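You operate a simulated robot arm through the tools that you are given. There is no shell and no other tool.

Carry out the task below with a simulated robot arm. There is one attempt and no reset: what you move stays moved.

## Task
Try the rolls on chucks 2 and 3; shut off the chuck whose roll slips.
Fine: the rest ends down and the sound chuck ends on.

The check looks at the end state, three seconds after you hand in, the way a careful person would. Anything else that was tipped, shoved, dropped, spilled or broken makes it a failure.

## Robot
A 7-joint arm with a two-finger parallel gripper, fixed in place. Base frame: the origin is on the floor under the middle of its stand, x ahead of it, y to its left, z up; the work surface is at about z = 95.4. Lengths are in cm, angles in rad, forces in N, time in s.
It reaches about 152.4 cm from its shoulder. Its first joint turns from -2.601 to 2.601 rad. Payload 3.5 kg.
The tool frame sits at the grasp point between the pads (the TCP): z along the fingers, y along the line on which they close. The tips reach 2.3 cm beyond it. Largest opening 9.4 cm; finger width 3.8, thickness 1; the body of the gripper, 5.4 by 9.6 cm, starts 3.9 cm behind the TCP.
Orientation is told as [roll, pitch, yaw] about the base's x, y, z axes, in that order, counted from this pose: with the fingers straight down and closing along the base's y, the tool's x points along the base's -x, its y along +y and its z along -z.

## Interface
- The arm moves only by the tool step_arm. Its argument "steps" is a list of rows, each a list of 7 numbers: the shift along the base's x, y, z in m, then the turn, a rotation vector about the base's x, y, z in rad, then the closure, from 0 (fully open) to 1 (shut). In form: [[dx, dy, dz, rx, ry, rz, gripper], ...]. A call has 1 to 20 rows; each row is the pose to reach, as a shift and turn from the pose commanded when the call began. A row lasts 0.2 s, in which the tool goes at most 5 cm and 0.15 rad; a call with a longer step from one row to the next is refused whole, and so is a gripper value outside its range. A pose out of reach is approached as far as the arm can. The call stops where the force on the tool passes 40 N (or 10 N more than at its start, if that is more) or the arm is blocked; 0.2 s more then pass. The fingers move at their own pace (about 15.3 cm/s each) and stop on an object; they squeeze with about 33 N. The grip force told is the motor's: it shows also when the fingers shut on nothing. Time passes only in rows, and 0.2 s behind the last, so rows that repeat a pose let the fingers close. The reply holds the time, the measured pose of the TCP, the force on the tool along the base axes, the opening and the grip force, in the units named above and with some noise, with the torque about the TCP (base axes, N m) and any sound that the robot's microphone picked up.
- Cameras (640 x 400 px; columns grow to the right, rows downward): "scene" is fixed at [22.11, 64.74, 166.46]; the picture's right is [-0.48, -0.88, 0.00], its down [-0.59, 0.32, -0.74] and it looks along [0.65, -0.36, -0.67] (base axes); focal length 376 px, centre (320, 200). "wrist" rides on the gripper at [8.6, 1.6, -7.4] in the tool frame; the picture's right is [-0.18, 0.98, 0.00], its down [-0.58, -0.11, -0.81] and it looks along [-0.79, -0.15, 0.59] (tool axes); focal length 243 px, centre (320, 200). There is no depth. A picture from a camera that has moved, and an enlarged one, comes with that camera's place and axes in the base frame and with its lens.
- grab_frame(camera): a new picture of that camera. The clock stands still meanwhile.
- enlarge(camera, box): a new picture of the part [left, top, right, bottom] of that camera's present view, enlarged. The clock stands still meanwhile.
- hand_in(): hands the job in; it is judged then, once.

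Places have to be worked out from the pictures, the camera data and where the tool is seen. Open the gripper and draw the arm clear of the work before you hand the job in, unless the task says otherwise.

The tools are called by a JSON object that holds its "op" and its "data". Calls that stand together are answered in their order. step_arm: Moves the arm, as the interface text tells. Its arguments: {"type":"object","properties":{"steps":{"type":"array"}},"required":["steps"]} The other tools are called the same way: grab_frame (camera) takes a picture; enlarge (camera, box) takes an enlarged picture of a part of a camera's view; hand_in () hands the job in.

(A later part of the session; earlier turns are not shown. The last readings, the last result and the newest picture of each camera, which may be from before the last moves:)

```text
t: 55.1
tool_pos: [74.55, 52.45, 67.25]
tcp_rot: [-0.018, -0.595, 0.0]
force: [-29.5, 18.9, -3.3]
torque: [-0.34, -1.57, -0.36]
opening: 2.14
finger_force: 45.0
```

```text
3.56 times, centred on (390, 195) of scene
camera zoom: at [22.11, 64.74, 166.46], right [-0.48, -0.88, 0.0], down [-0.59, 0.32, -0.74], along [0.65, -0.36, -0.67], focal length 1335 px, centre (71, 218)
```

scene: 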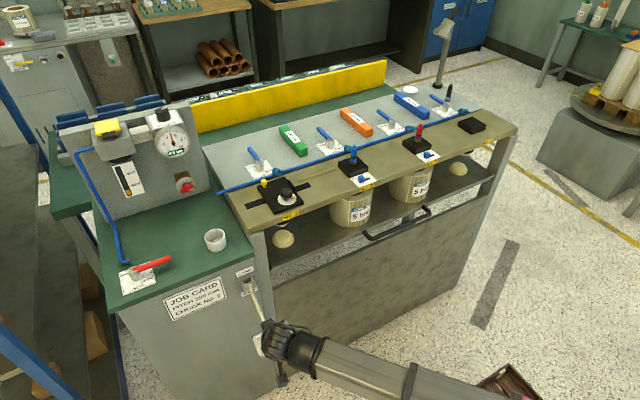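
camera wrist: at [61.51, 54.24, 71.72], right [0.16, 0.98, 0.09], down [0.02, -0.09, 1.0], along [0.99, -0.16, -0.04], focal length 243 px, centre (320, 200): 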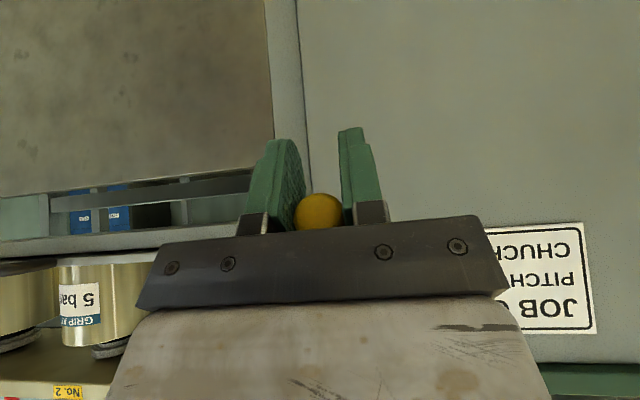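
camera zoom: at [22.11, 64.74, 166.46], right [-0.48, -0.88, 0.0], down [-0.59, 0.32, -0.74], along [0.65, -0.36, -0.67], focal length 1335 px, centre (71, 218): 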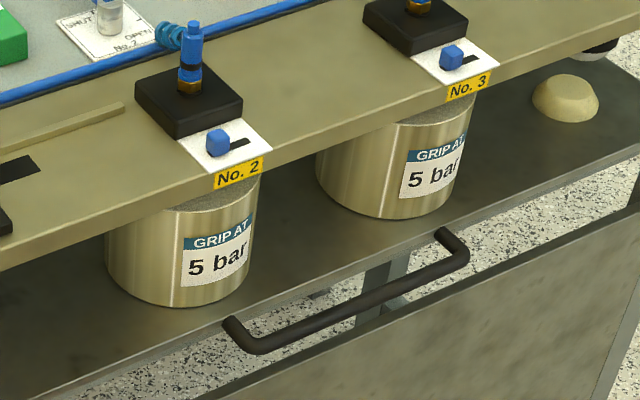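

The lever is at its end and the rest is almost fully up. I open the fingers and draw back along the tool axis.

{"op": "step_arm", "data": {"steps": [[-0.003, 0, 0, 0, 0, 0, 0.6], [-0.003, 0, 0, 0, 0, 0, 0], [-0.003, 0, 0, 0, 0, 0, 0], [-0.02, 0, 0.02, 0, 0, 0, 0], [-0.04, 0, 0.04, 0, 0, 0, 0], [-0.065, 0, 0.06, 0, 0, 0, 0], [-0.085, -0.02, 0.09, 0, 0, 0, 0], [-0.105, -0.04, 0.12, 0, 0, 0, 0], [-0.115, -0.06, 0.16, 0, 0, 0, 0], [-0.115, -0.08, 0.2, 0, 0, 0, 0], [-0.115, -0.09, 0.245, 0, 0, 0, 0], [-0.115, -0.09, 0.275, 0, 0, 0, 0], [-0.115, -0.09, 0.275, 0, 0, 0, 0]]}}

{"op": "grab_frame", "data": {"camera": "scene"}}

{"op": "grab_frame", "data": {"camera": "wrist"}}

{"op": "enlarge", "data": {"camera": "scene", "box": [300, 140, 480, 250]}}

```text
t: 57.9
tool_pos: [63.23, 43.26, 95.07]
tcp_rot: [-0.02, -0.597, 0.0]
force: [0.0, 0.0, 0.5]
torque: [0.0, 0.0, 0.0]
opening: 9.39
finger_force: 0.1
```

```text
taken
```

scene: 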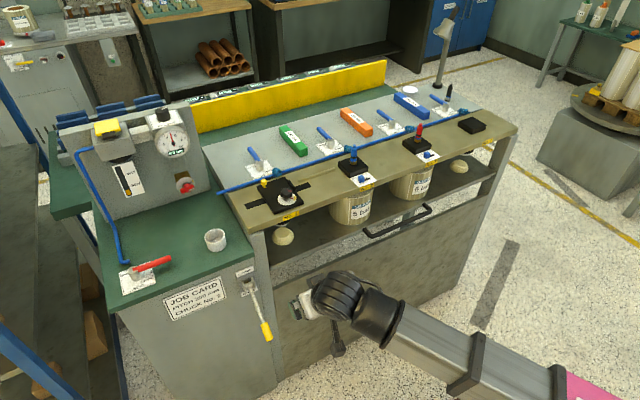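

```text
taken
camera wrist: at [51.84, 45.08, 96.26], right [0.16, 0.98, 0.09], down [0.03, -0.09, 1.0], along [0.99, -0.16, -0.04], focal length 243 px, centre (320, 200)
```

wrist: 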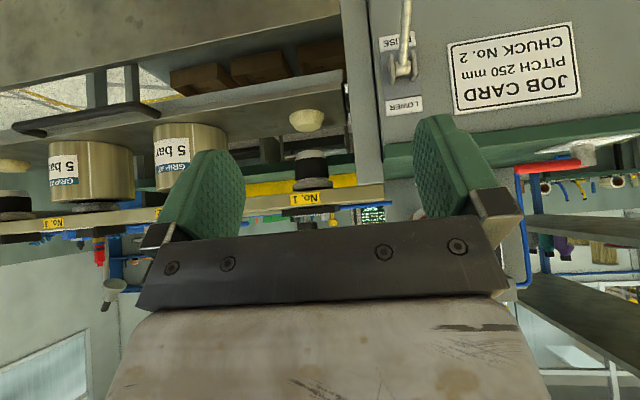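

```text
3.56 times, centred on (390, 195) of scene
camera zoom: at [22.11, 64.74, 166.46], right [-0.48, -0.88, 0.0], down [-0.59, 0.32, -0.74], along [0.65, -0.36, -0.67], focal length 1335 px, centre (71, 218)
```

zoom: 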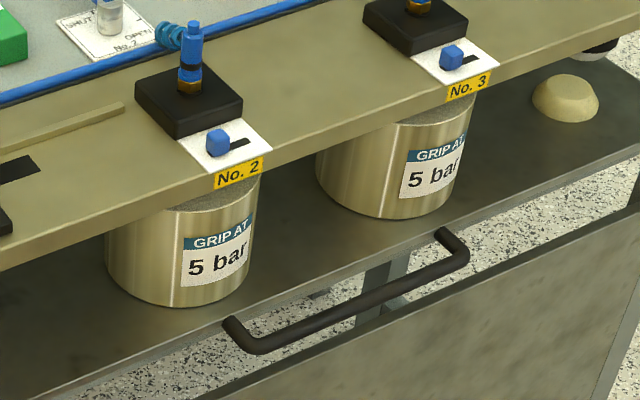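

The lever stays at RAISE and the rest has stopped at its top. I check with the wrist camera that both chucks are inside the cores.

{"op": "enlarge", "data": {"camera": "wrist", "box": [0, 80, 240, 240]}}

{"op": "enlarge", "data": {"camera": "wrist", "box": [360, 0, 480, 120]}}

```text
2.50 times, centred on (120, 160) of wrist
camera zoom: at [51.84, 45.08, 96.26], right [0.16, 0.98, 0.09], down [0.03, -0.09, 1.0], along [0.99, -0.16, -0.04], focal length 606 px, centre (820, 300)
```

zoom: 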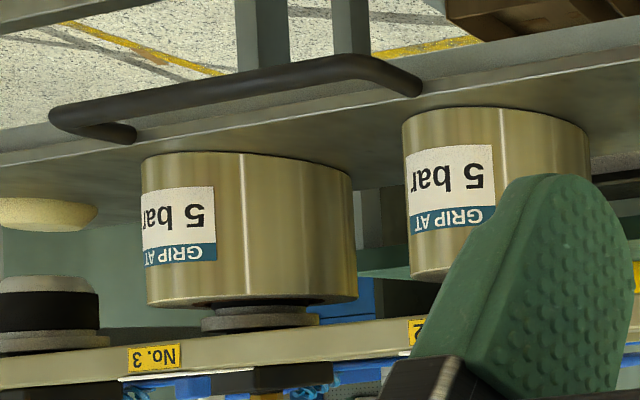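

```text
3.33 times, centred on (420, 60) of wrist
camera zoom: at [51.84, 45.08, 96.26], right [0.16, 0.98, 0.09], down [0.03, -0.09, 1.0], along [0.99, -0.16, -0.04], focal length 809 px, centre (-13, 667)
```

zoom: 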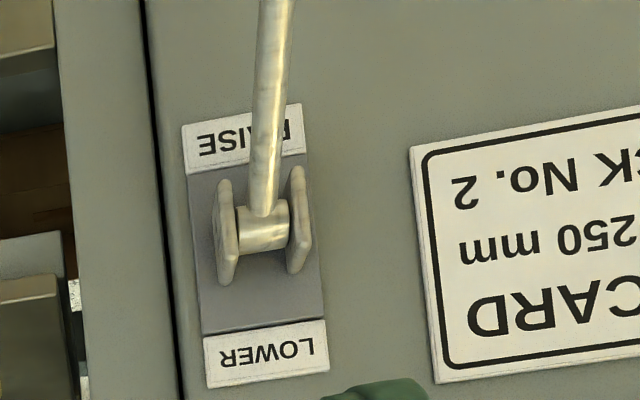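

Both chucks are inside the cores with only their flanges showing. I return over the bench the same way as before, fingers shut.

{"op": "step_arm", "data": {"steps": [[0, -0.01, 0.04, 0, 0, 0, 1], [0, -0.03, 0.08, 0, 0, 0, 1], [0, -0.06, 0.115, 0, 0, 0, 1], [0, -0.095, 0.145, 0, 0, 0, 1], [0, -0.13, 0.17, 0, 0, 0, 1], [0, -0.17, 0.18, 0, 0, 0, 1], [0.0, -0.215, 0.183, 0, 0, 0, 1], [0.02, -0.255, 0.183, 0, 0, 0, 1], [0.04, -0.295, 0.183, 0, 0, 0, 1], [0.06, -0.335, 0.183, 0, 0, 0, 1], [0.08, -0.375, 0.183, 0, 0, 0, 1], [0.1, -0.41, 0.183, 0, 0, 0, 1], [0.12, -0.43, 0.183, 0, 0, 0, 1], [0.16, -0.43, 0.183, 0, 0, 0, 1], [0.2, -0.43, 0.183, 0, 0.05, 0, 1], [0.24, -0.43, 0.183, 0, 0.1, 0, 1], [0.28, -0.43, 0.183, 0, 0.15, 0, 1], [0.32, -0.43, 0.183, 0, 0.2, 0, 1], [0.36, -0.43, 0.183, 0, 0.25, 0, 1], [0.4, -0.43, 0.183, 0, 0.3, 0, 1]]}}

{"op": "grab_frame", "data": {"camera": "wrist"}}

```text
t: 62.1
tool_pos: [103.02, 0.1, 113.1]
tcp_rot: [-0.017, -0.295, -0.002]
force: [0.2, -0.3, 0.2]
torque: [-0.01, -0.02, 0.01]
opening: 0.02
finger_force: 32.4
```

```text
taken
camera wrist: at [92.58, 1.88, 117.59], right [0.18, 0.98, 0.04], down [0.32, -0.09, 0.94], along [0.93, -0.16, -0.33], focal length 243 px, centre (320, 200)
```

wrist: 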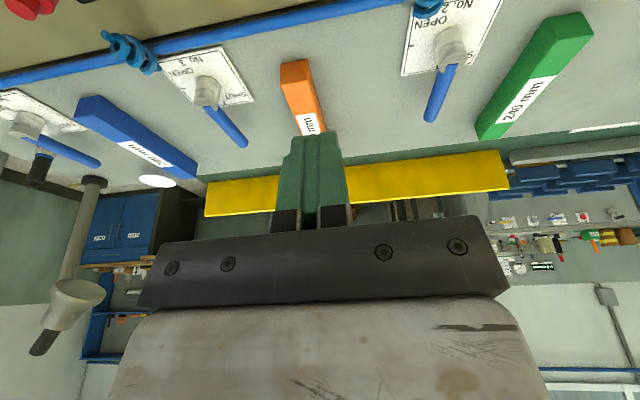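

Both levers are still at SHUT. I go to the +y side of lever 2, straighten the tool and lower to lever height.

{"op": "step_arm", "data": {"steps": [[0.03, 0.03, -0.005, 0.005, 0.1, 0, 1], [0.06, 0.06, -0.01, 0.01, 0.2, 0, 1], [0.09, 0.09, -0.02, 0.017, 0.295, 0, 1], [0.115, 0.12, -0.03, 0.017, 0.295, 0, 1], [0.142, 0.151, -0.04, 0.017, 0.295, 0, 1], [0.142, 0.151, -0.065, 0.017, 0.295, 0, 1], [0.142, 0.151, -0.1, 0.017, 0.295, 0, 1], [0.142, 0.151, -0.136, 0.017, 0.295, 0, 1], [0.142, 0.151, -0.136, 0.017, 0.295, 0, 1]]}}

{"op": "grab_frame", "data": {"camera": "wrist"}}

```text
t: 64.1
tool_pos: [117.38, 15.28, 99.35]
tcp_rot: [-0.003, -0.003, -0.003]
force: [-0.1, -0.3, 0.4]
torque: [0.0, -0.01, 0.02]
opening: 0.01
finger_force: 33.2
```

```text
taken
camera wrist: at [108.69, 16.98, 106.72], right [0.19, 0.98, 0.0], down [0.58, -0.11, 0.81], along [0.79, -0.15, -0.59], focal length 243 px, centre (320, 200)
```

wrist: 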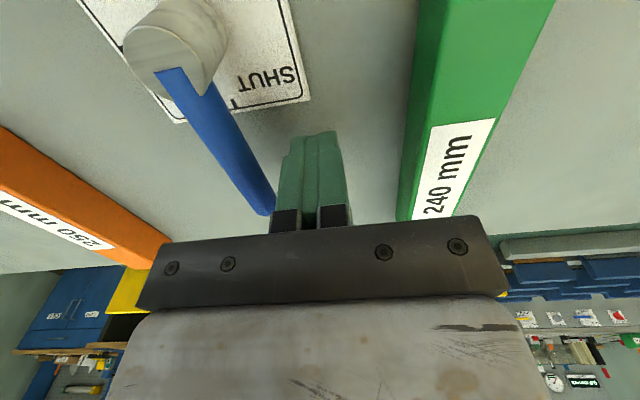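

Same start as before at valve 2; I sweep lever 2 to OPEN again.

{"op": "step_arm", "data": {"steps": [[0, -0.012, 0, 0, 0, 0, 1], [-0.002, -0.0205, 0, 0, 0, 0, 1], [-0.001, -0.0262, 0, 0, 0, 0, 1], [0.0009, -0.0322, 0, 0, 0, 0, 1], [0.0017, -0.039, 0, 0, 0, 0, 1], [0.002, -0.0458, 0, 0, 0, 0, 1], [0.0012, -0.053, 0, 0, 0, 0, 1], [-0.0006, -0.0606, 0, 0, 0, 0, 1], [-0.0038, -0.068, 0, 0, 0, 0, 1], [-0.0077, -0.0755, 0, 0, 0, 0, 1], [-0.0135, -0.0822, 0, 0, 0, 0, 1], [-0.0198, -0.0886, 0, 0, 0, 0, 1], [-0.028, -0.0935, 0, 0, 0, 0, 1], [-0.0358, -0.098, 0, 0, 0, 0, 1], [-0.0375, -0.098, 0, 0, 0, 0, 1], [-0.0375, -0.098, 0, 0, 0, 0, 1]]}}

{"op": "grab_frame", "data": {"camera": "wrist"}}

{"op": "enlarge", "data": {"camera": "scene", "box": [300, 140, 480, 250]}}

```text
t: 67.5
tool_pos: [114.09, 5.74, 99.5]
tcp_rot: [0.001, -0.011, -0.002]
force: [37.1, 11.5, 6.4]
torque: [0.16, -0.31, -0.26]
opening: 0.01
finger_force: 32.4
```

```text
taken
camera wrist: at [105.32, 7.39, 106.87], right [0.19, 0.98, 0.0], down [0.57, -0.11, 0.81], along [0.8, -0.15, -0.58], focal length 243 px, centre (320, 200)
```

wrist: 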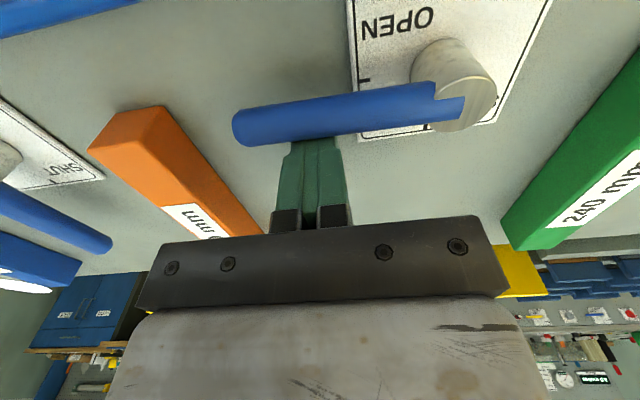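

```text
3.56 times, centred on (390, 195) of scene
camera zoom: at [22.11, 64.74, 166.46], right [-0.48, -0.88, 0.0], down [-0.59, 0.32, -0.74], along [0.65, -0.36, -0.67], focal length 1335 px, centre (71, 218)
```

zoom: 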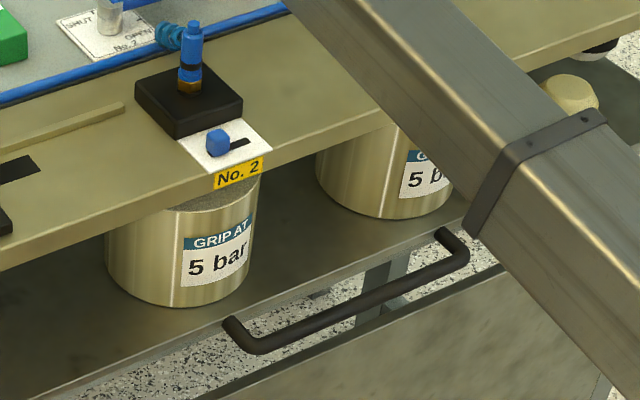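

Lever 2 is at its OPEN stop (37 N). I back off, rise and go over to lever 3's +y side, then lower.

{"op": "step_arm", "data": {"steps": [[0.015, 0, 0, 0, 0, 0, 1], [0.025, 0, 0.01, 0, 0, 0, 1], [0.031, 0, 0.05, 0, 0, 0, 1], [0.031, -0.01, 0.09, 0, 0, 0, 1], [0.031, -0.05, 0.1, 0, 0, 0, 1], [0.031, -0.09, 0.1, 0, 0, 0, 1], [0.031, -0.13, 0.1, 0, 0, 0, 1], [0.031, -0.151, 0.08, 0, 0, 0, 1], [0.031, -0.151, 0.04, 0, 0, 0, 1], [0.031, -0.151, 0.0, 0, 0, 0, 1], [0.031, -0.151, 0.0, 0, 0, 0, 1]]}}

{"op": "grab_frame", "data": {"camera": "wrist"}}

```text
t: 69.9
tool_pos: [116.63, -9.71, 99.38]
tcp_rot: [-0.001, -0.005, -0.001]
force: [0.5, -0.2, 1.1]
torque: [-0.02, 0.0, 0.0]
opening: 0.0
finger_force: 33.3
```

```text
taken
camera wrist: at [107.98, -8.04, 106.82], right [0.19, 0.98, 0.0], down [0.58, -0.11, 0.81], along [0.79, -0.15, -0.59], focal length 243 px, centre (320, 200)
```

wrist: 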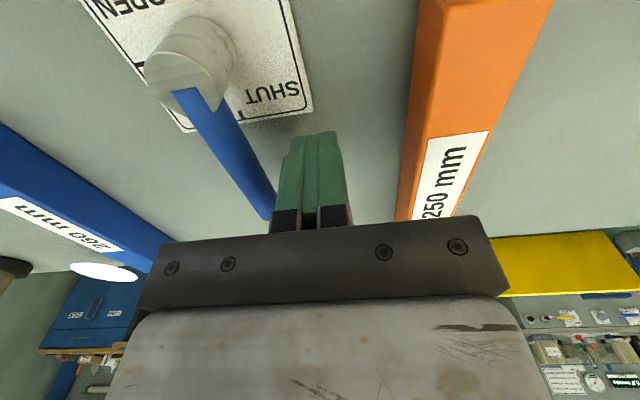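

In place beside lever 3. I sweep it to OPEN.

{"op": "step_arm", "data": {"steps": [[0.003, -0.01, 0, 0, 0, 0, 1], [0.0057, -0.0174, 0, 0, 0, 0, 1], [0.0076, -0.0232, 0, 0, 0, 0, 1], [0.0094, -0.0291, 0, 0, 0, 0, 1], [0.0102, -0.0359, 0, 0, 0, 0, 1], [0.0105, -0.0427, 0, 0, 0, 0, 1], [0.0097, -0.0499, 0, 0, 0, 0, 1], [0.0079, -0.0575, 0, 0, 0, 0, 1], [0.0047, -0.0649, 0, 0, 0, 0, 1], [0.0008, -0.0724, 0, 0, 0, 0, 1], [-0.005, -0.0791, 0, 0, 0, 0, 1], [-0.0113, -0.0855, 0, 0, 0, 0, 1], [-0.0195, -0.0904, 0, 0, 0, 0, 1], [-0.0278, -0.0949, 0, 0, 0, 0, 1], [-0.0295, -0.0949, 0, 0, 0, 0, 1], [-0.0305, -0.0949, 0, 0, 0, 0, 1]]}}

{"op": "grab_frame", "data": {"camera": "wrist"}}

```text
t: 73.3
tool_pos: [114.06, -18.95, 99.58]
tcp_rot: [-0.001, -0.007, -0.003]
force: [27.0, 1.6, 0.8]
torque: [0.28, -0.29, -0.04]
opening: 0.0
finger_force: 32.7
```

```text
taken
camera wrist: at [105.4, -17.35, 106.89], right [0.19, 0.98, 0.0], down [0.58, -0.11, 0.81], along [0.8, -0.15, -0.59], focal length 243 px, centre (320, 200)
```

wrist: 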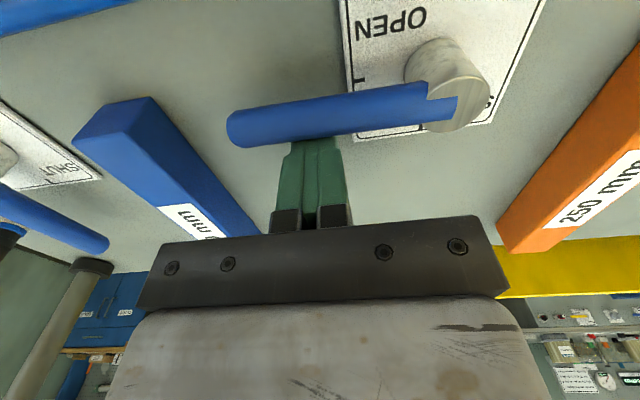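

Lever 3 is at its OPEN stop too. I withdraw along the usual path toward the switch.

{"op": "step_arm", "data": {"steps": [[0.015, 0, 0, 0, 0, 0, 1], [0.025, 0, 0.02, 0, 0, 0, 1], [0.028, 0, 0.06, 0, 0, 0, 1], [0.02, 0.02, 0.095, 0, -0.1, 0, 1], [0.005, 0.05, 0.12, 0, -0.2, 0, 1], [-0.015, 0.085, 0.13, 0, -0.3, 0, 1], [-0.035, 0.12, 0.135, 0, -0.3, 0, 1], [-0.055, 0.155, 0.135, 0, -0.3, 0, 1], [-0.075, 0.19, 0.135, 0, -0.3, 0, 1], [-0.115, 0.191, 0.135, 0, -0.35, 0, 1], [-0.155, 0.191, 0.135, 0, -0.4, 0, 1], [-0.195, 0.191, 0.135, 0, -0.45, 0, 1], [-0.235, 0.191, 0.135, 0, -0.5, 0, 1], [-0.275, 0.191, 0.135, 0, -0.55, 0, 1], [-0.315, 0.191, 0.135, 0, -0.6, 0, 1], [-0.355, 0.191, 0.135, 0, -0.6, 0, 1], [-0.395, 0.191, 0.135, 0, -0.6, 0, 1], [-0.435, 0.191, 0.135, 0, -0.6, 0, 1], [-0.455, 0.225, 0.135, 0, -0.6, 0, 1], [-0.475, 0.265, 0.135, 0, -0.6, 0, 1]]}}

{"op": "grab_frame", "data": {"camera": "scene"}}

{"op": "enlarge", "data": {"camera": "scene", "box": [300, 110, 480, 250]}}

{"op": "enlarge", "data": {"camera": "scene", "box": [140, 100, 210, 200]}}

```text
t: 77.5
tool_pos: [66.22, 7.45, 113.07]
tcp_rot: [-0.001, -0.602, -0.005]
force: [0.0, -0.2, -0.1]
torque: [-0.05, 0.0, -0.01]
opening: 0.0
finger_force: 33.0
```

```text
taken
```

scene: 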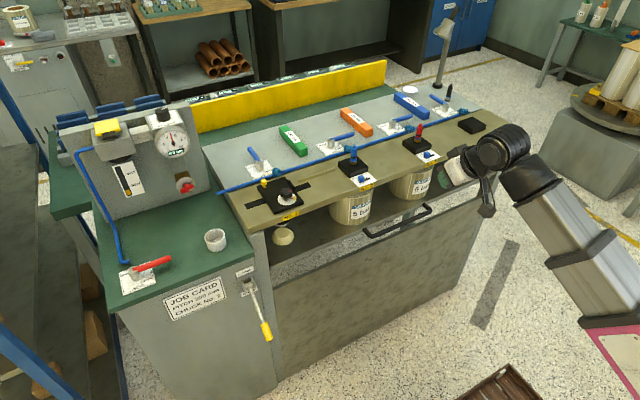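

```text
2.86 times, centred on (390, 180) of scene
camera zoom: at [22.11, 64.74, 166.46], right [-0.48, -0.88, 0.0], down [-0.59, 0.32, -0.74], along [0.65, -0.36, -0.67], focal length 1073 px, centre (120, 257)
```

zoom: 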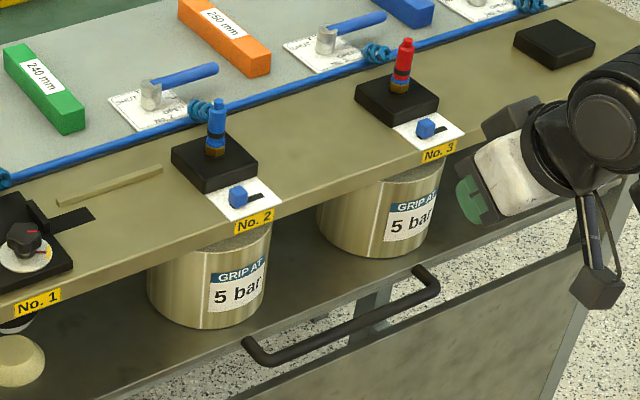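

```text
4.00 times, centred on (175, 150) of scene
camera zoom: at [22.11, 64.74, 166.46], right [-0.48, -0.88, 0.0], down [-0.59, 0.32, -0.74], along [0.65, -0.36, -0.67], focal length 1502 px, centre (900, 400)
```

zoom: 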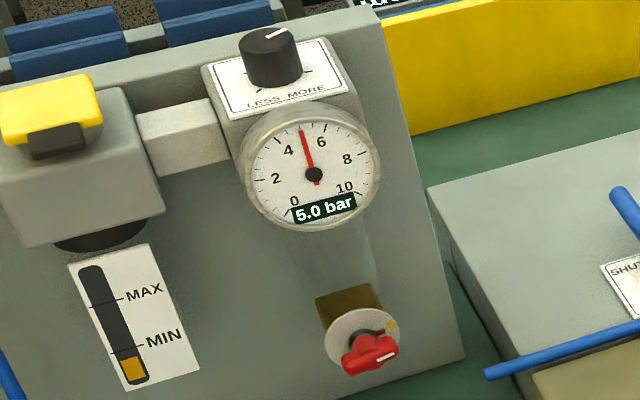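

Air is on at 5.0 bar to both chucks with the rest still up. I go to the front of the switch to grip the knob in its lower place.

{"op": "step_arm", "data": {"steps": [[-0.01, 0.04, -0.01, 0, 0, 0, 1], [-0.02, 0.08, -0.02, 0, 0, 0, 1], [-0.03, 0.12, -0.04, 0, 0, 0, 1], [-0.04, 0.16, -0.06, 0, 0, 0, 1], [-0.05, 0.2, -0.08, 0, 0, 0, 1], [-0.06, 0.24, -0.1, 0, 0, 0, 1], [-0.06, 0.28, -0.12, 0, 0, 0, 1], [-0.06, 0.32, -0.14, 0, 0, 0, 1], [-0.06, 0.36, -0.165, 0, 0, 0, 0.5], [-0.06, 0.4, -0.19, 0, 0, 0, 0], [-0.06, 0.43, -0.215, 0, 0, 0, 0], [-0.06, 0.449, -0.25, 0, 0, 0, 0], [-0.06, 0.449, -0.25, 0, 0, 0, 0]]}}

{"op": "grab_frame", "data": {"camera": "wrist"}}

{"op": "grab_frame", "data": {"camera": "scene"}}

```text
t: 80.3
tool_pos: [60.21, 52.56, 87.86]
tcp_rot: [0.0, -0.603, -0.003]
force: [-0.7, 0.4, 0.5]
torque: [-0.01, -0.04, -0.02]
opening: 9.43
finger_force: 0.1
```

```text
taken
camera wrist: at [48.85, 54.22, 89.25], right [0.15, 0.98, 0.1], down [0.02, -0.11, 0.99], along [0.99, -0.15, -0.04], focal length 243 px, centre (320, 200)
```

wrist: 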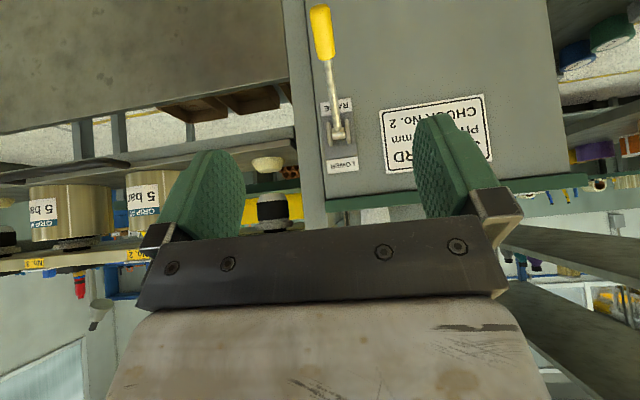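

```text
taken
```

scene: 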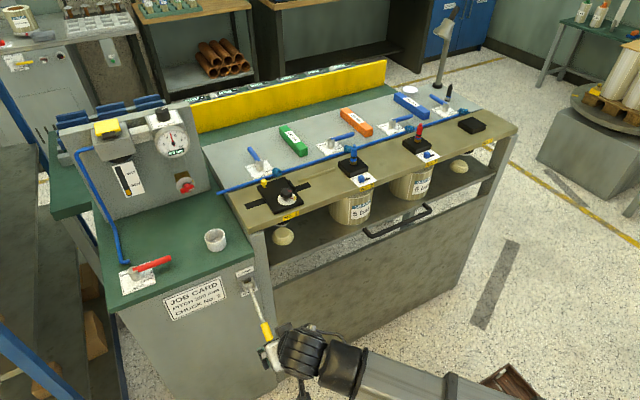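

I judge the knob's middle at about (75.2, 52.4, 69.5) in its lower place. I come down along the tool axis so the pads straddle it.

{"op": "step_arm", "data": {"steps": [[0.023, -0.001, 0, 0, 0, 0, 0], [0.046, -0.001, -0.034, 0, 0, 0, 0], [0.069, -0.001, -0.068, 0, 0, 0, 0], [0.092, -0.001, -0.1, 0, 0, 0, 0], [0.115, -0.001, -0.133, 0, 0, 0, 0], [0.135, -0.001, -0.162, 0, 0, 0, 0], [0.15, -0.001, -0.184, 0, 0, 0, 0], [0.15, -0.001, -0.184, 0, 0, 0, 0]]}}

{"op": "grab_frame", "data": {"camera": "wrist"}}

{"op": "enlarge", "data": {"camera": "scene", "box": [190, 260, 350, 380]}}

```text
t: 82.1
tool_pos: [75.15, 52.44, 69.56]
tcp_rot: [-0.001, -0.603, -0.002]
force: [-0.5, 0.1, -0.5]
torque: [0.03, -0.01, 0.01]
opening: 9.38
finger_force: 0.0
```

```text
taken
camera wrist: at [63.86, 54.02, 70.81], right [0.15, 0.98, 0.1], down [0.02, -0.11, 0.99], along [0.99, -0.15, -0.04], focal length 243 px, centre (320, 200)
```

wrist: 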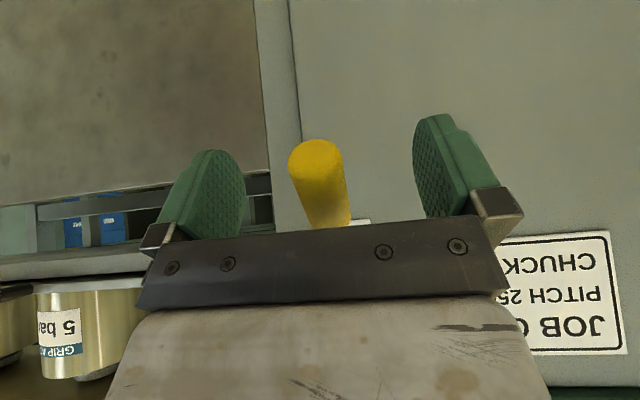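

```text
3.33 times, centred on (270, 320) of scene
camera zoom: at [22.11, 64.74, 166.46], right [-0.48, -0.88, 0.0], down [-0.59, 0.32, -0.74], along [0.65, -0.36, -0.67], focal length 1252 px, centre (487, -200)
```

zoom: 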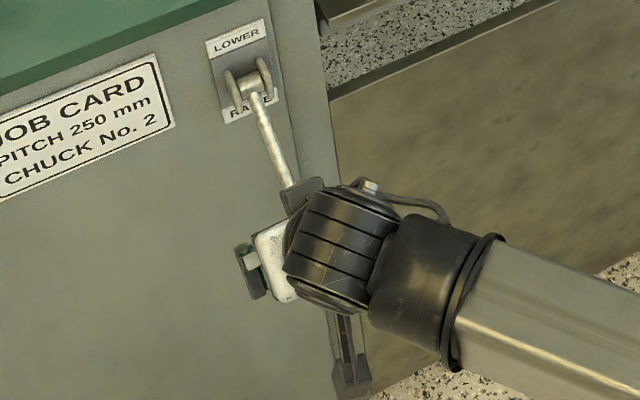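

The knob lies between the pads, crossing the grasp point. I close on it.

{"op": "step_arm", "data": {"steps": [[0, 0, 0, 0, 0, 0, 0.5], [0, 0, 0, 0, 0, 0, 1], [0, 0, 0, 0, 0, 0, 1]]}}

{"op": "grab_frame", "data": {"camera": "wrist"}}

```text
t: 82.9
tool_pos: [75.26, 52.51, 69.51]
tcp_rot: [0.0, -0.605, 0.0]
force: [1.8, 11.9, 0.5]
torque: [-0.81, 0.26, 1.01]
opening: 2.12
finger_force: 44.9
```

```text
taken
camera wrist: at [63.85, 54.13, 70.81], right [0.15, 0.98, 0.1], down [0.02, -0.11, 0.99], along [0.99, -0.15, -0.04], focal length 243 px, centre (320, 200)
```

wrist: 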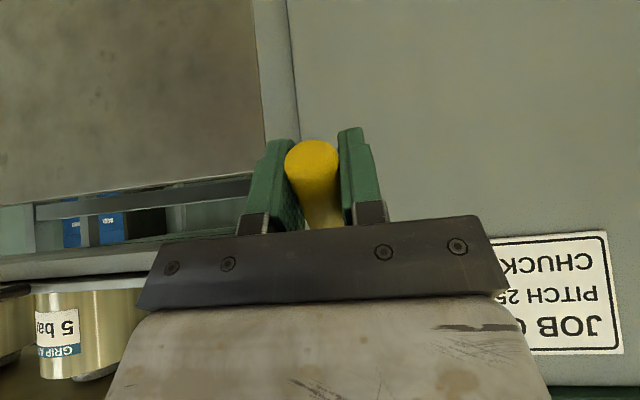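

Held firmly. I swing the knob up along its arc toward LOWER, first to about mid travel.

{"op": "step_arm", "data": {"steps": [[-0.004, 0.001, 0.006, 0, 0, 0, 1], [-0.0088, 0.001, 0.0135, 0, 0, 0, 1], [-0.014, 0.001, 0.024, 0, 0, 0, 1], [-0.0186, 0.001, 0.0345, 0, 0, 0, 1], [-0.022, 0.001, 0.0455, 0, 0, 0, 1], [-0.0246, 0.001, 0.0569, 0, 0, 0, 1], [-0.0261, 0.001, 0.0684, 0, 0, 0, 1], [-0.0266, 0.001, 0.08, 0, 0, 0, 1]]}}

{"op": "grab_frame", "data": {"camera": "wrist"}}

{"op": "grab_frame", "data": {"camera": "scene"}}

```text
t: 84.7
tool_pos: [72.51, 52.59, 77.72]
tcp_rot: [0.001, -0.602, -0.004]
force: [-5.9, 14.5, -14.9]
torque: [-0.19, 1.19, 1.22]
opening: 2.2
finger_force: 44.8
```

```text
taken
camera wrist: at [61.2, 54.16, 78.86], right [0.15, 0.98, 0.11], down [0.02, -0.11, 0.99], along [0.99, -0.15, -0.04], focal length 243 px, centre (320, 200)
```

wrist: 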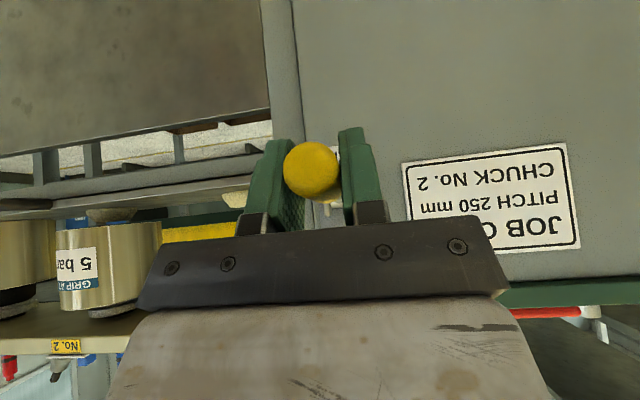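

```text
taken
```

scene: 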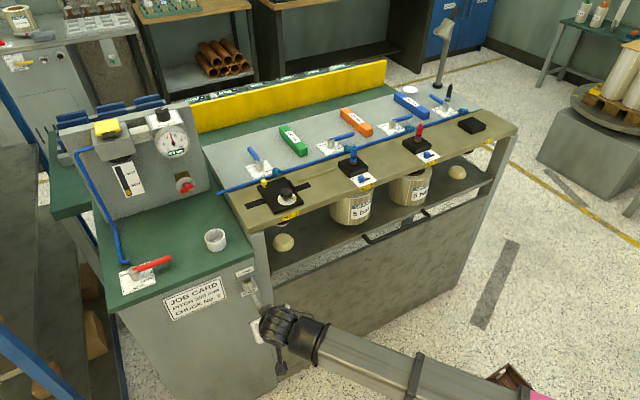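

The rest is already lowering: roll 2 looks to be hanging while roll 3 seems to go down. I carry the lever on up to its LOWER stop.

{"op": "step_arm", "data": {"steps": [[0.0005, 0.001, 0.0116, 0, 0, 0, 1], [0.002, 0.001, 0.0231, 0, 0, 0, 1], [0.0045, 0.001, 0.0345, 0, 0, 0, 1], [0.008, 0.001, 0.0455, 0, 0, 0, 1], [0.0125, 0.001, 0.056, 0, 0, 0, 1], [0.0178, 0.001, 0.0665, 0, 0, 0, 1], [0.0225, 0.001, 0.0735, 0, 0, 0, 1], [0.0268, 0.001, 0.08, 0, 0, 0, 1]]}}

{"op": "grab_frame", "data": {"camera": "wrist"}}

{"op": "grab_frame", "data": {"camera": "scene"}}

{"op": "enlarge", "data": {"camera": "scene", "box": [300, 110, 480, 250]}}

```text
t: 86.5
tool_pos: [75.05, 52.54, 85.64]
tcp_rot: [0.001, -0.602, -0.003]
force: [-24.0, -8.7, -2.4]
torque: [0.36, 1.3, 0.93]
opening: 2.18
finger_force: 45.2
```

```text
taken
camera wrist: at [63.72, 54.17, 86.9], right [0.15, 0.98, 0.1], down [0.02, -0.11, 0.99], along [0.99, -0.15, -0.04], focal length 243 px, centre (320, 200)
```

wrist: 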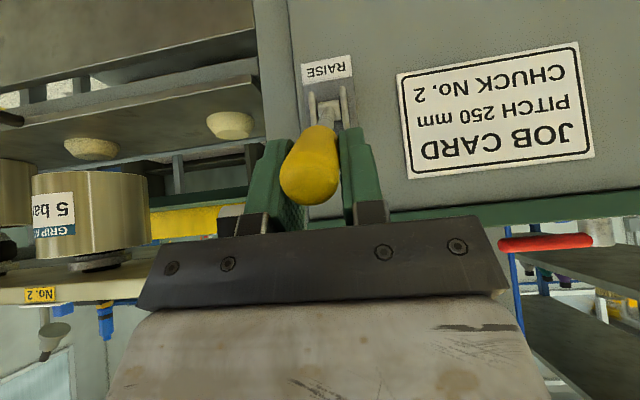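

```text
taken
```

scene: 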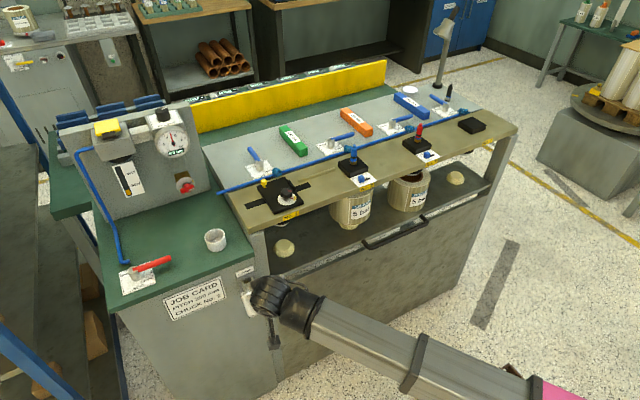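

```text
2.86 times, centred on (390, 180) of scene
camera zoom: at [22.11, 64.74, 166.46], right [-0.48, -0.88, 0.0], down [-0.59, 0.32, -0.74], along [0.65, -0.36, -0.67], focal length 1073 px, centre (120, 257)
```

zoom: 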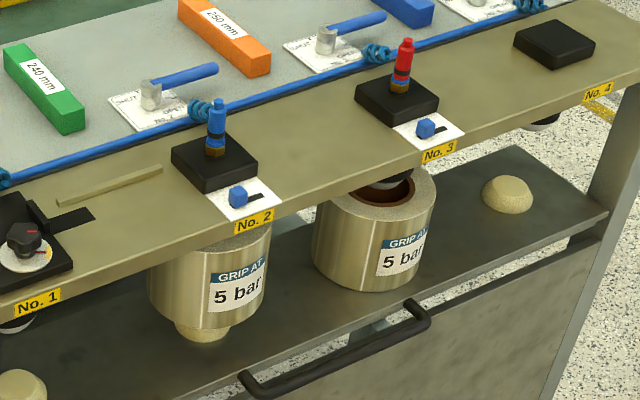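

Clear result: roll 2 hangs on its chuck above its puck, while roll 3 rode down with the rest, so roll 3 slipped. I nudge the lever a bit further to be sure it is at its LOWER stop.

{"op": "step_arm", "data": {"steps": [[0.0, 0, 0.004, 0, 0, 0, 1], [0.002, 0, 0.008, 0, 0, 0, 1], [0.004, 0, 0.012, 0, 0, 0, 1]]}}

{"op": "enlarge", "data": {"camera": "wrist", "box": [240, 30, 400, 220]}}

{"op": "enlarge", "data": {"camera": "scene", "box": [300, 110, 480, 250]}}

```text
t: 87.3
tool_pos: [75.84, 52.52, 86.81]
tcp_rot: [-0.001, -0.602, -0.001]
force: [-0.3, -4.8, -17.1]
torque: [0.44, 1.02, 0.99]
opening: 2.2
finger_force: 44.8
```

```text
2.11 times, centred on (320, 125) of wrist
camera zoom: at [64.47, 54.17, 88.04], right [0.15, 0.98, 0.1], down [0.02, -0.11, 0.99], along [0.99, -0.15, -0.04], focal length 511 px, centre (320, 358)
```

zoom: 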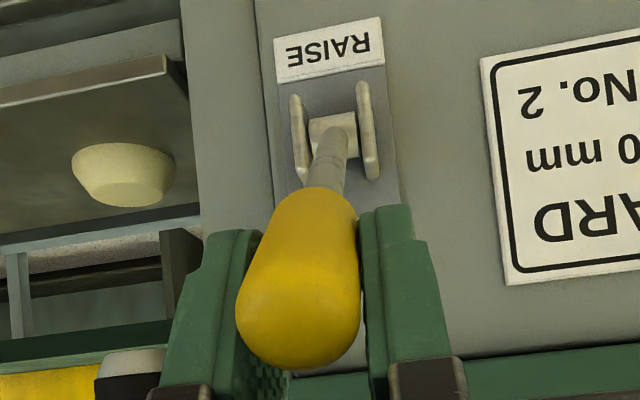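

```text
2.86 times, centred on (390, 180) of scene
camera zoom: at [22.11, 64.74, 166.46], right [-0.48, -0.88, 0.0], down [-0.59, 0.32, -0.74], along [0.65, -0.36, -0.67], focal length 1073 px, centre (120, 257)
```

zoom: 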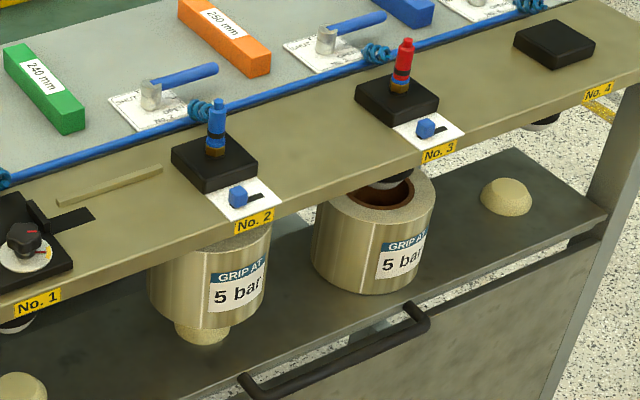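

The lever is at its upper stop and the rest is nearly down. I release the knob and draw back along the tool axis to look.

{"op": "step_arm", "data": {"steps": [[0, 0, 0, 0, 0, 0, 0.6], [0, 0, 0, 0, 0, 0, 0], [0, 0, 0, 0, 0, 0, 0], [-0.017, 0, 0.025, 0, 0, 0, 0], [-0.034, 0, 0.05, 0, 0, 0, 0], [-0.055, 0, 0.075, 0, 0, 0, 0], [-0.085, -0.02, 0.09, 0, 0, 0, 0], [-0.115, -0.05, 0.09, 0, 0, 0, 0], [-0.135, -0.09, 0.085, 0, 0, 0, 0], [-0.135, -0.09, 0.085, 0, 0, 0, 0]]}}

{"op": "grab_frame", "data": {"camera": "scene"}}

{"op": "grab_frame", "data": {"camera": "wrist"}}

{"op": "enlarge", "data": {"camera": "scene", "box": [300, 110, 480, 250]}}

{"op": "enlarge", "data": {"camera": "wrist", "box": [0, 60, 240, 230]}}

```text
t: 89.5
tool_pos: [62.17, 43.7, 95.11]
tcp_rot: [0.0, -0.602, -0.001]
force: [-0.9, -0.9, -0.3]
torque: [-0.01, -0.02, 0.0]
opening: 9.38
finger_force: 0.0
```

```text
taken
```

scene: 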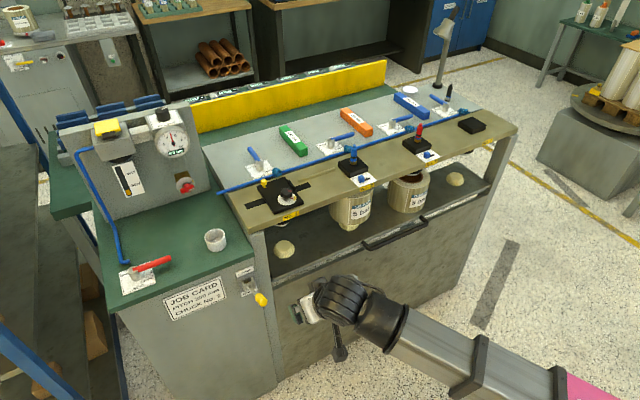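

```text
taken
camera wrist: at [50.83, 45.29, 96.36], right [0.15, 0.98, 0.1], down [0.02, -0.11, 0.99], along [0.99, -0.15, -0.04], focal length 243 px, centre (320, 200)
```

wrist: 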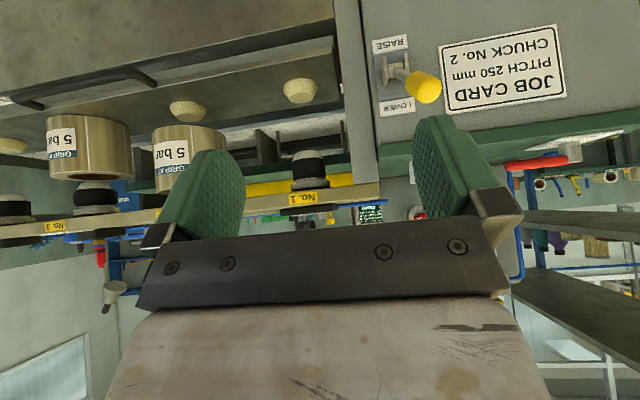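

```text
2.86 times, centred on (390, 180) of scene
camera zoom: at [22.11, 64.74, 166.46], right [-0.48, -0.88, 0.0], down [-0.59, 0.32, -0.74], along [0.65, -0.36, -0.67], focal length 1073 px, centre (120, 257)
```

zoom: 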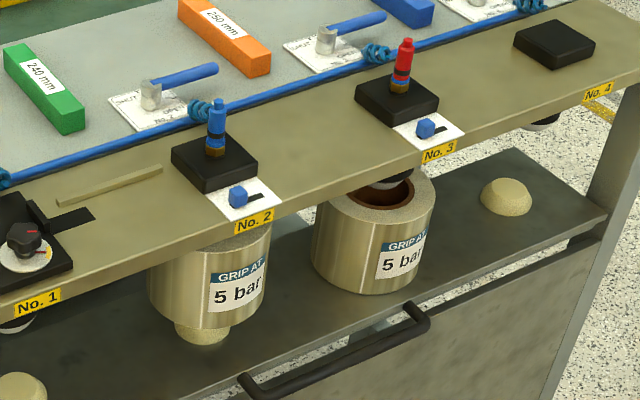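

```text
2.35 times, centred on (120, 145) of wrist
camera zoom: at [50.83, 45.29, 96.36], right [0.15, 0.98, 0.1], down [0.02, -0.11, 0.99], along [0.99, -0.15, -0.04], focal length 571 px, centre (791, 329)
```

zoom: 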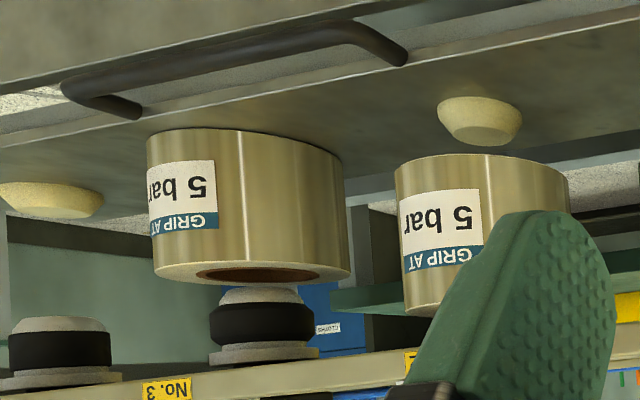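

The rest is fully down, roll 2 hangs fast, and roll 3 has slipped off. So chuck 3 must be shut off; I return over the bench by the same path.

{"op": "step_arm", "data": {"steps": [[0, -0.01, 0.04, 0, 0, 0, 1], [0, -0.03, 0.08, 0, 0, 0, 1], [0, -0.06, 0.115, 0, 0, 0, 1], [0, -0.095, 0.145, 0, 0, 0, 1], [0, -0.13, 0.17, 0, 0, 0, 1], [0, -0.17, 0.18, 0, 0, 0, 1], [0.0, -0.215, 0.183, 0, 0, 0, 1], [0.02, -0.255, 0.183, 0, 0, 0, 1], [0.04, -0.295, 0.183, 0, 0, 0, 1], [0.06, -0.335, 0.183, 0, 0, 0, 1], [0.08, -0.375, 0.183, 0, 0, 0, 1], [0.1, -0.41, 0.183, 0, 0, 0, 1], [0.12, -0.435, 0.183, 0, 0, 0, 1], [0.16, -0.435, 0.183, 0, 0, 0, 1], [0.2, -0.435, 0.183, 0, 0.05, 0, 1], [0.24, -0.435, 0.183, 0, 0.1, 0, 1], [0.28, -0.435, 0.183, 0, 0.15, 0, 1], [0.32, -0.435, 0.183, 0, 0.2, 0, 1], [0.36, -0.435, 0.183, 0, 0.25, 0, 1], [0.4, -0.435, 0.183, 0, 0.3, 0, 1]]}}

{"op": "grab_frame", "data": {"camera": "wrist"}}

{"op": "enlarge", "data": {"camera": "scene", "box": [300, 110, 480, 250]}}

```text
t: 93.7
tool_pos: [102.28, 0.02, 113.79]
tcp_rot: [0.0, -0.303, -0.002]
force: [-0.8, -0.1, 0.4]
torque: [0.0, -0.02, 0.02]
opening: 0.0
finger_force: 33.4
```

```text
taken
camera wrist: at [91.73, 1.57, 118.26], right [0.18, 0.98, 0.05], down [0.31, -0.11, 0.94], along [0.93, -0.15, -0.33], focal length 243 px, centre (320, 200)
```

wrist: 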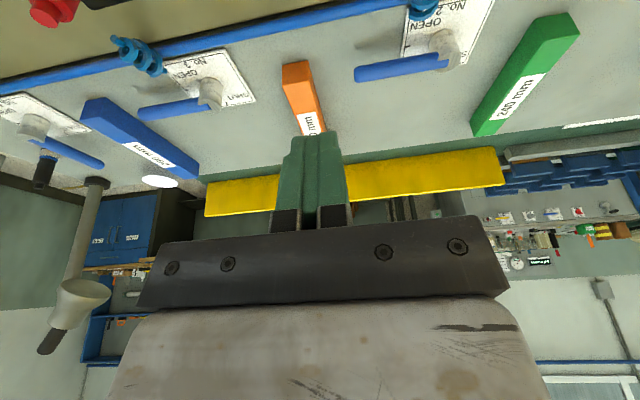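

```text
2.86 times, centred on (390, 180) of scene
camera zoom: at [22.11, 64.74, 166.46], right [-0.48, -0.88, 0.0], down [-0.59, 0.32, -0.74], along [0.65, -0.36, -0.67], focal length 1073 px, centre (120, 257)
```

zoom: 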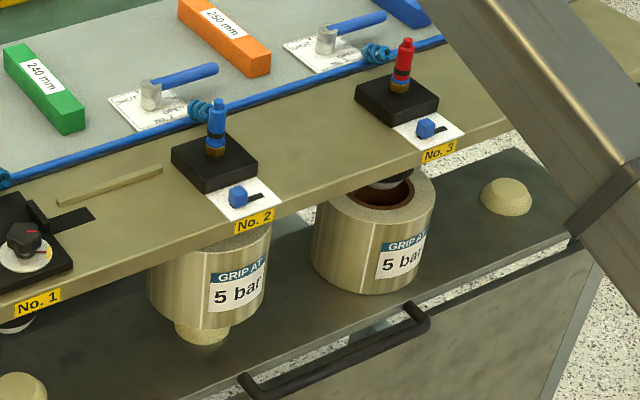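

Roll 2 still hangs unmoved. I move to the robot side of lever 3's outer end and straighten the tool.

{"op": "step_arm", "data": {"steps": [[0.02, -0.03, -0.005, 0, 0.1, 0, 1], [0.035, -0.065, -0.01, 0, 0.2, 0, 1], [0.05, -0.1, -0.02, 0, 0.303, 0, 1], [0.052, -0.14, -0.03, 0, 0.303, 0, 1], [0.052, -0.175, -0.04, 0, 0.303, 0, 1], [0.052, -0.207, -0.055, 0, 0.303, 0, 1], [0.052, -0.207, -0.063, 0, 0.303, 0, 1], [0.052, -0.207, -0.063, 0, 0.303, 0, 1]]}}

{"op": "grab_frame", "data": {"camera": "wrist"}}

```text
t: 95.5
tool_pos: [107.32, -20.57, 107.54]
tcp_rot: [-0.001, 0.001, -0.003]
force: [-0.4, 0.1, -0.1]
torque: [0.04, -0.05, 0.02]
opening: 0.0
finger_force: 32.9
```

```text
taken
camera wrist: at [98.69, -18.89, 114.97], right [0.19, 0.98, 0.0], down [0.58, -0.11, 0.81], along [0.79, -0.15, -0.59], focal length 243 px, centre (320, 200)
```

wrist: 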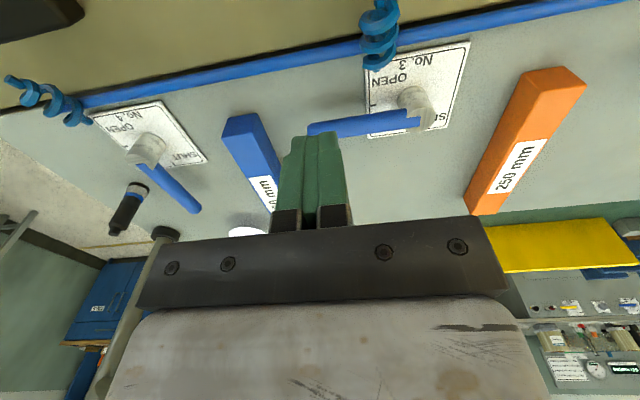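

Position matches the earlier one. I lower to lever height and then sweep lever 3 to SHUT.

{"op": "step_arm", "data": {"steps": [[0, 0, -0.04, 0, 0, 0, 1], [0, 0, -0.079, 0, 0, 0, 1], [0, 0, -0.079, 0, 0, 0, 1]]}}

{"op": "grab_frame", "data": {"camera": "wrist"}}

```text
t: 96.3
tool_pos: [107.35, -20.52, 99.37]
tcp_rot: [-0.003, 0.0, -0.003]
force: [-0.8, -0.2, 0.7]
torque: [0.02, -0.01, 0.03]
opening: 0.0
finger_force: 33.2
```

```text
taken
camera wrist: at [98.63, -18.92, 106.85], right [0.19, 0.98, 0.0], down [0.58, -0.11, 0.81], along [0.79, -0.15, -0.59], focal length 243 px, centre (320, 200)
```

wrist: 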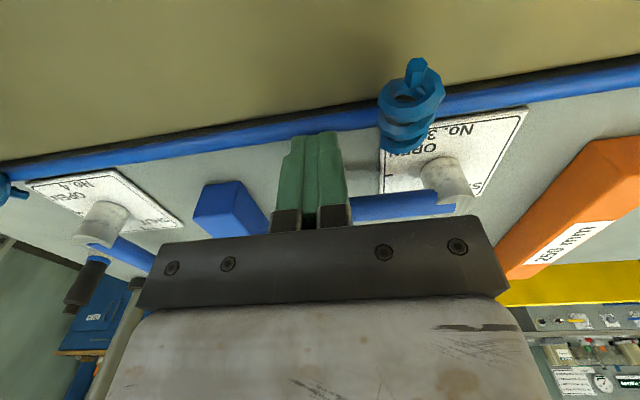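

Fingers are behind lever 3's outer end, clear of the coil. I sweep the lever to SHUT as before.

{"op": "step_arm", "data": {"steps": [[0.006, -0.001, 0, 0, 0, 0, 1], [0.012, -0.001, 0, 0, 0, 0, 1], [0.0206, -0.001, 0, 0, 0, 0, 1], [0.0292, -0.001, 0, 0, 0, 0, 1], [0.0379, 0.0008, 0, 0, 0, 0, 1], [0.0459, 0.0033, 0, 0, 0, 0, 1], [0.0539, 0.0074, 0, 0, 0, 0, 1], [0.0611, 0.012, 0, 0, 0, 0, 1], [0.0684, 0.0175, 0, 0, 0, 0, 1], [0.075, 0.0235, 0, 0, 0, 0, 1], [0.0814, 0.0308, 0, 0, 0, 0, 1], [0.0869, 0.0384, 0, 0, 0, 0, 1], [0.0911, 0.0473, 0, 0, 0, 0, 1], [0.0945, 0.0567, 0, 0, 0, 0, 1], [0.0945, 0.0605, 0, 0, 0, 0, 1], [0.0945, 0.064, 0, 0, 0, 0, 1], [0.0945, 0.066, 0, 0, 0, 0, 1]]}}

{"op": "grab_frame", "data": {"camera": "wrist"}}

{"op": "enlarge", "data": {"camera": "scene", "box": [300, 110, 480, 250]}}

```text
t: 99.8
tool_pos: [116.86, -15.19, 99.47]
tcp_rot: [-0.014, 0.002, -0.008]
force: [-1.5, -19.6, 0.1]
torque: [-0.21, 0.01, 0.31]
opening: 0.0
finger_force: 33.0
stopped in row 17: the force on the tool passed its limit at 43 N (the readings are from after the stop); the commanded pose is now the measured one
```

```text
taken
camera wrist: at [108.2, -13.34, 106.87], right [0.19, 0.98, -0.01], down [0.58, -0.1, 0.81], along [0.79, -0.16, -0.59], focal length 243 px, centre (320, 200)
```

wrist: 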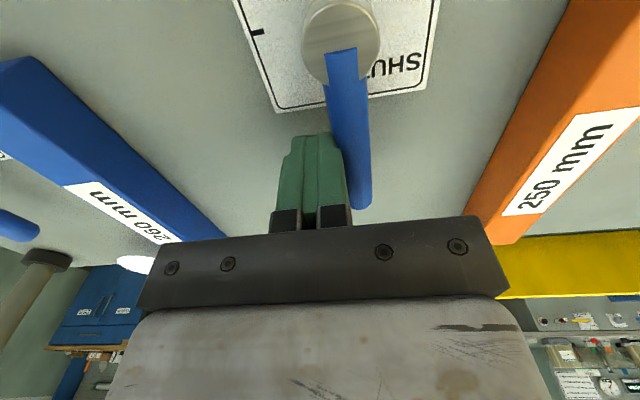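

```text
2.86 times, centred on (390, 180) of scene
camera zoom: at [22.11, 64.74, 166.46], right [-0.48, -0.88, 0.0], down [-0.59, 0.32, -0.74], along [0.65, -0.36, -0.67], focal length 1073 px, centre (120, 257)
```

zoom: 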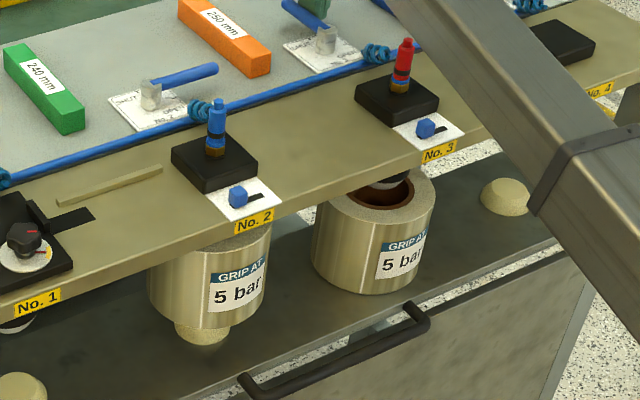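

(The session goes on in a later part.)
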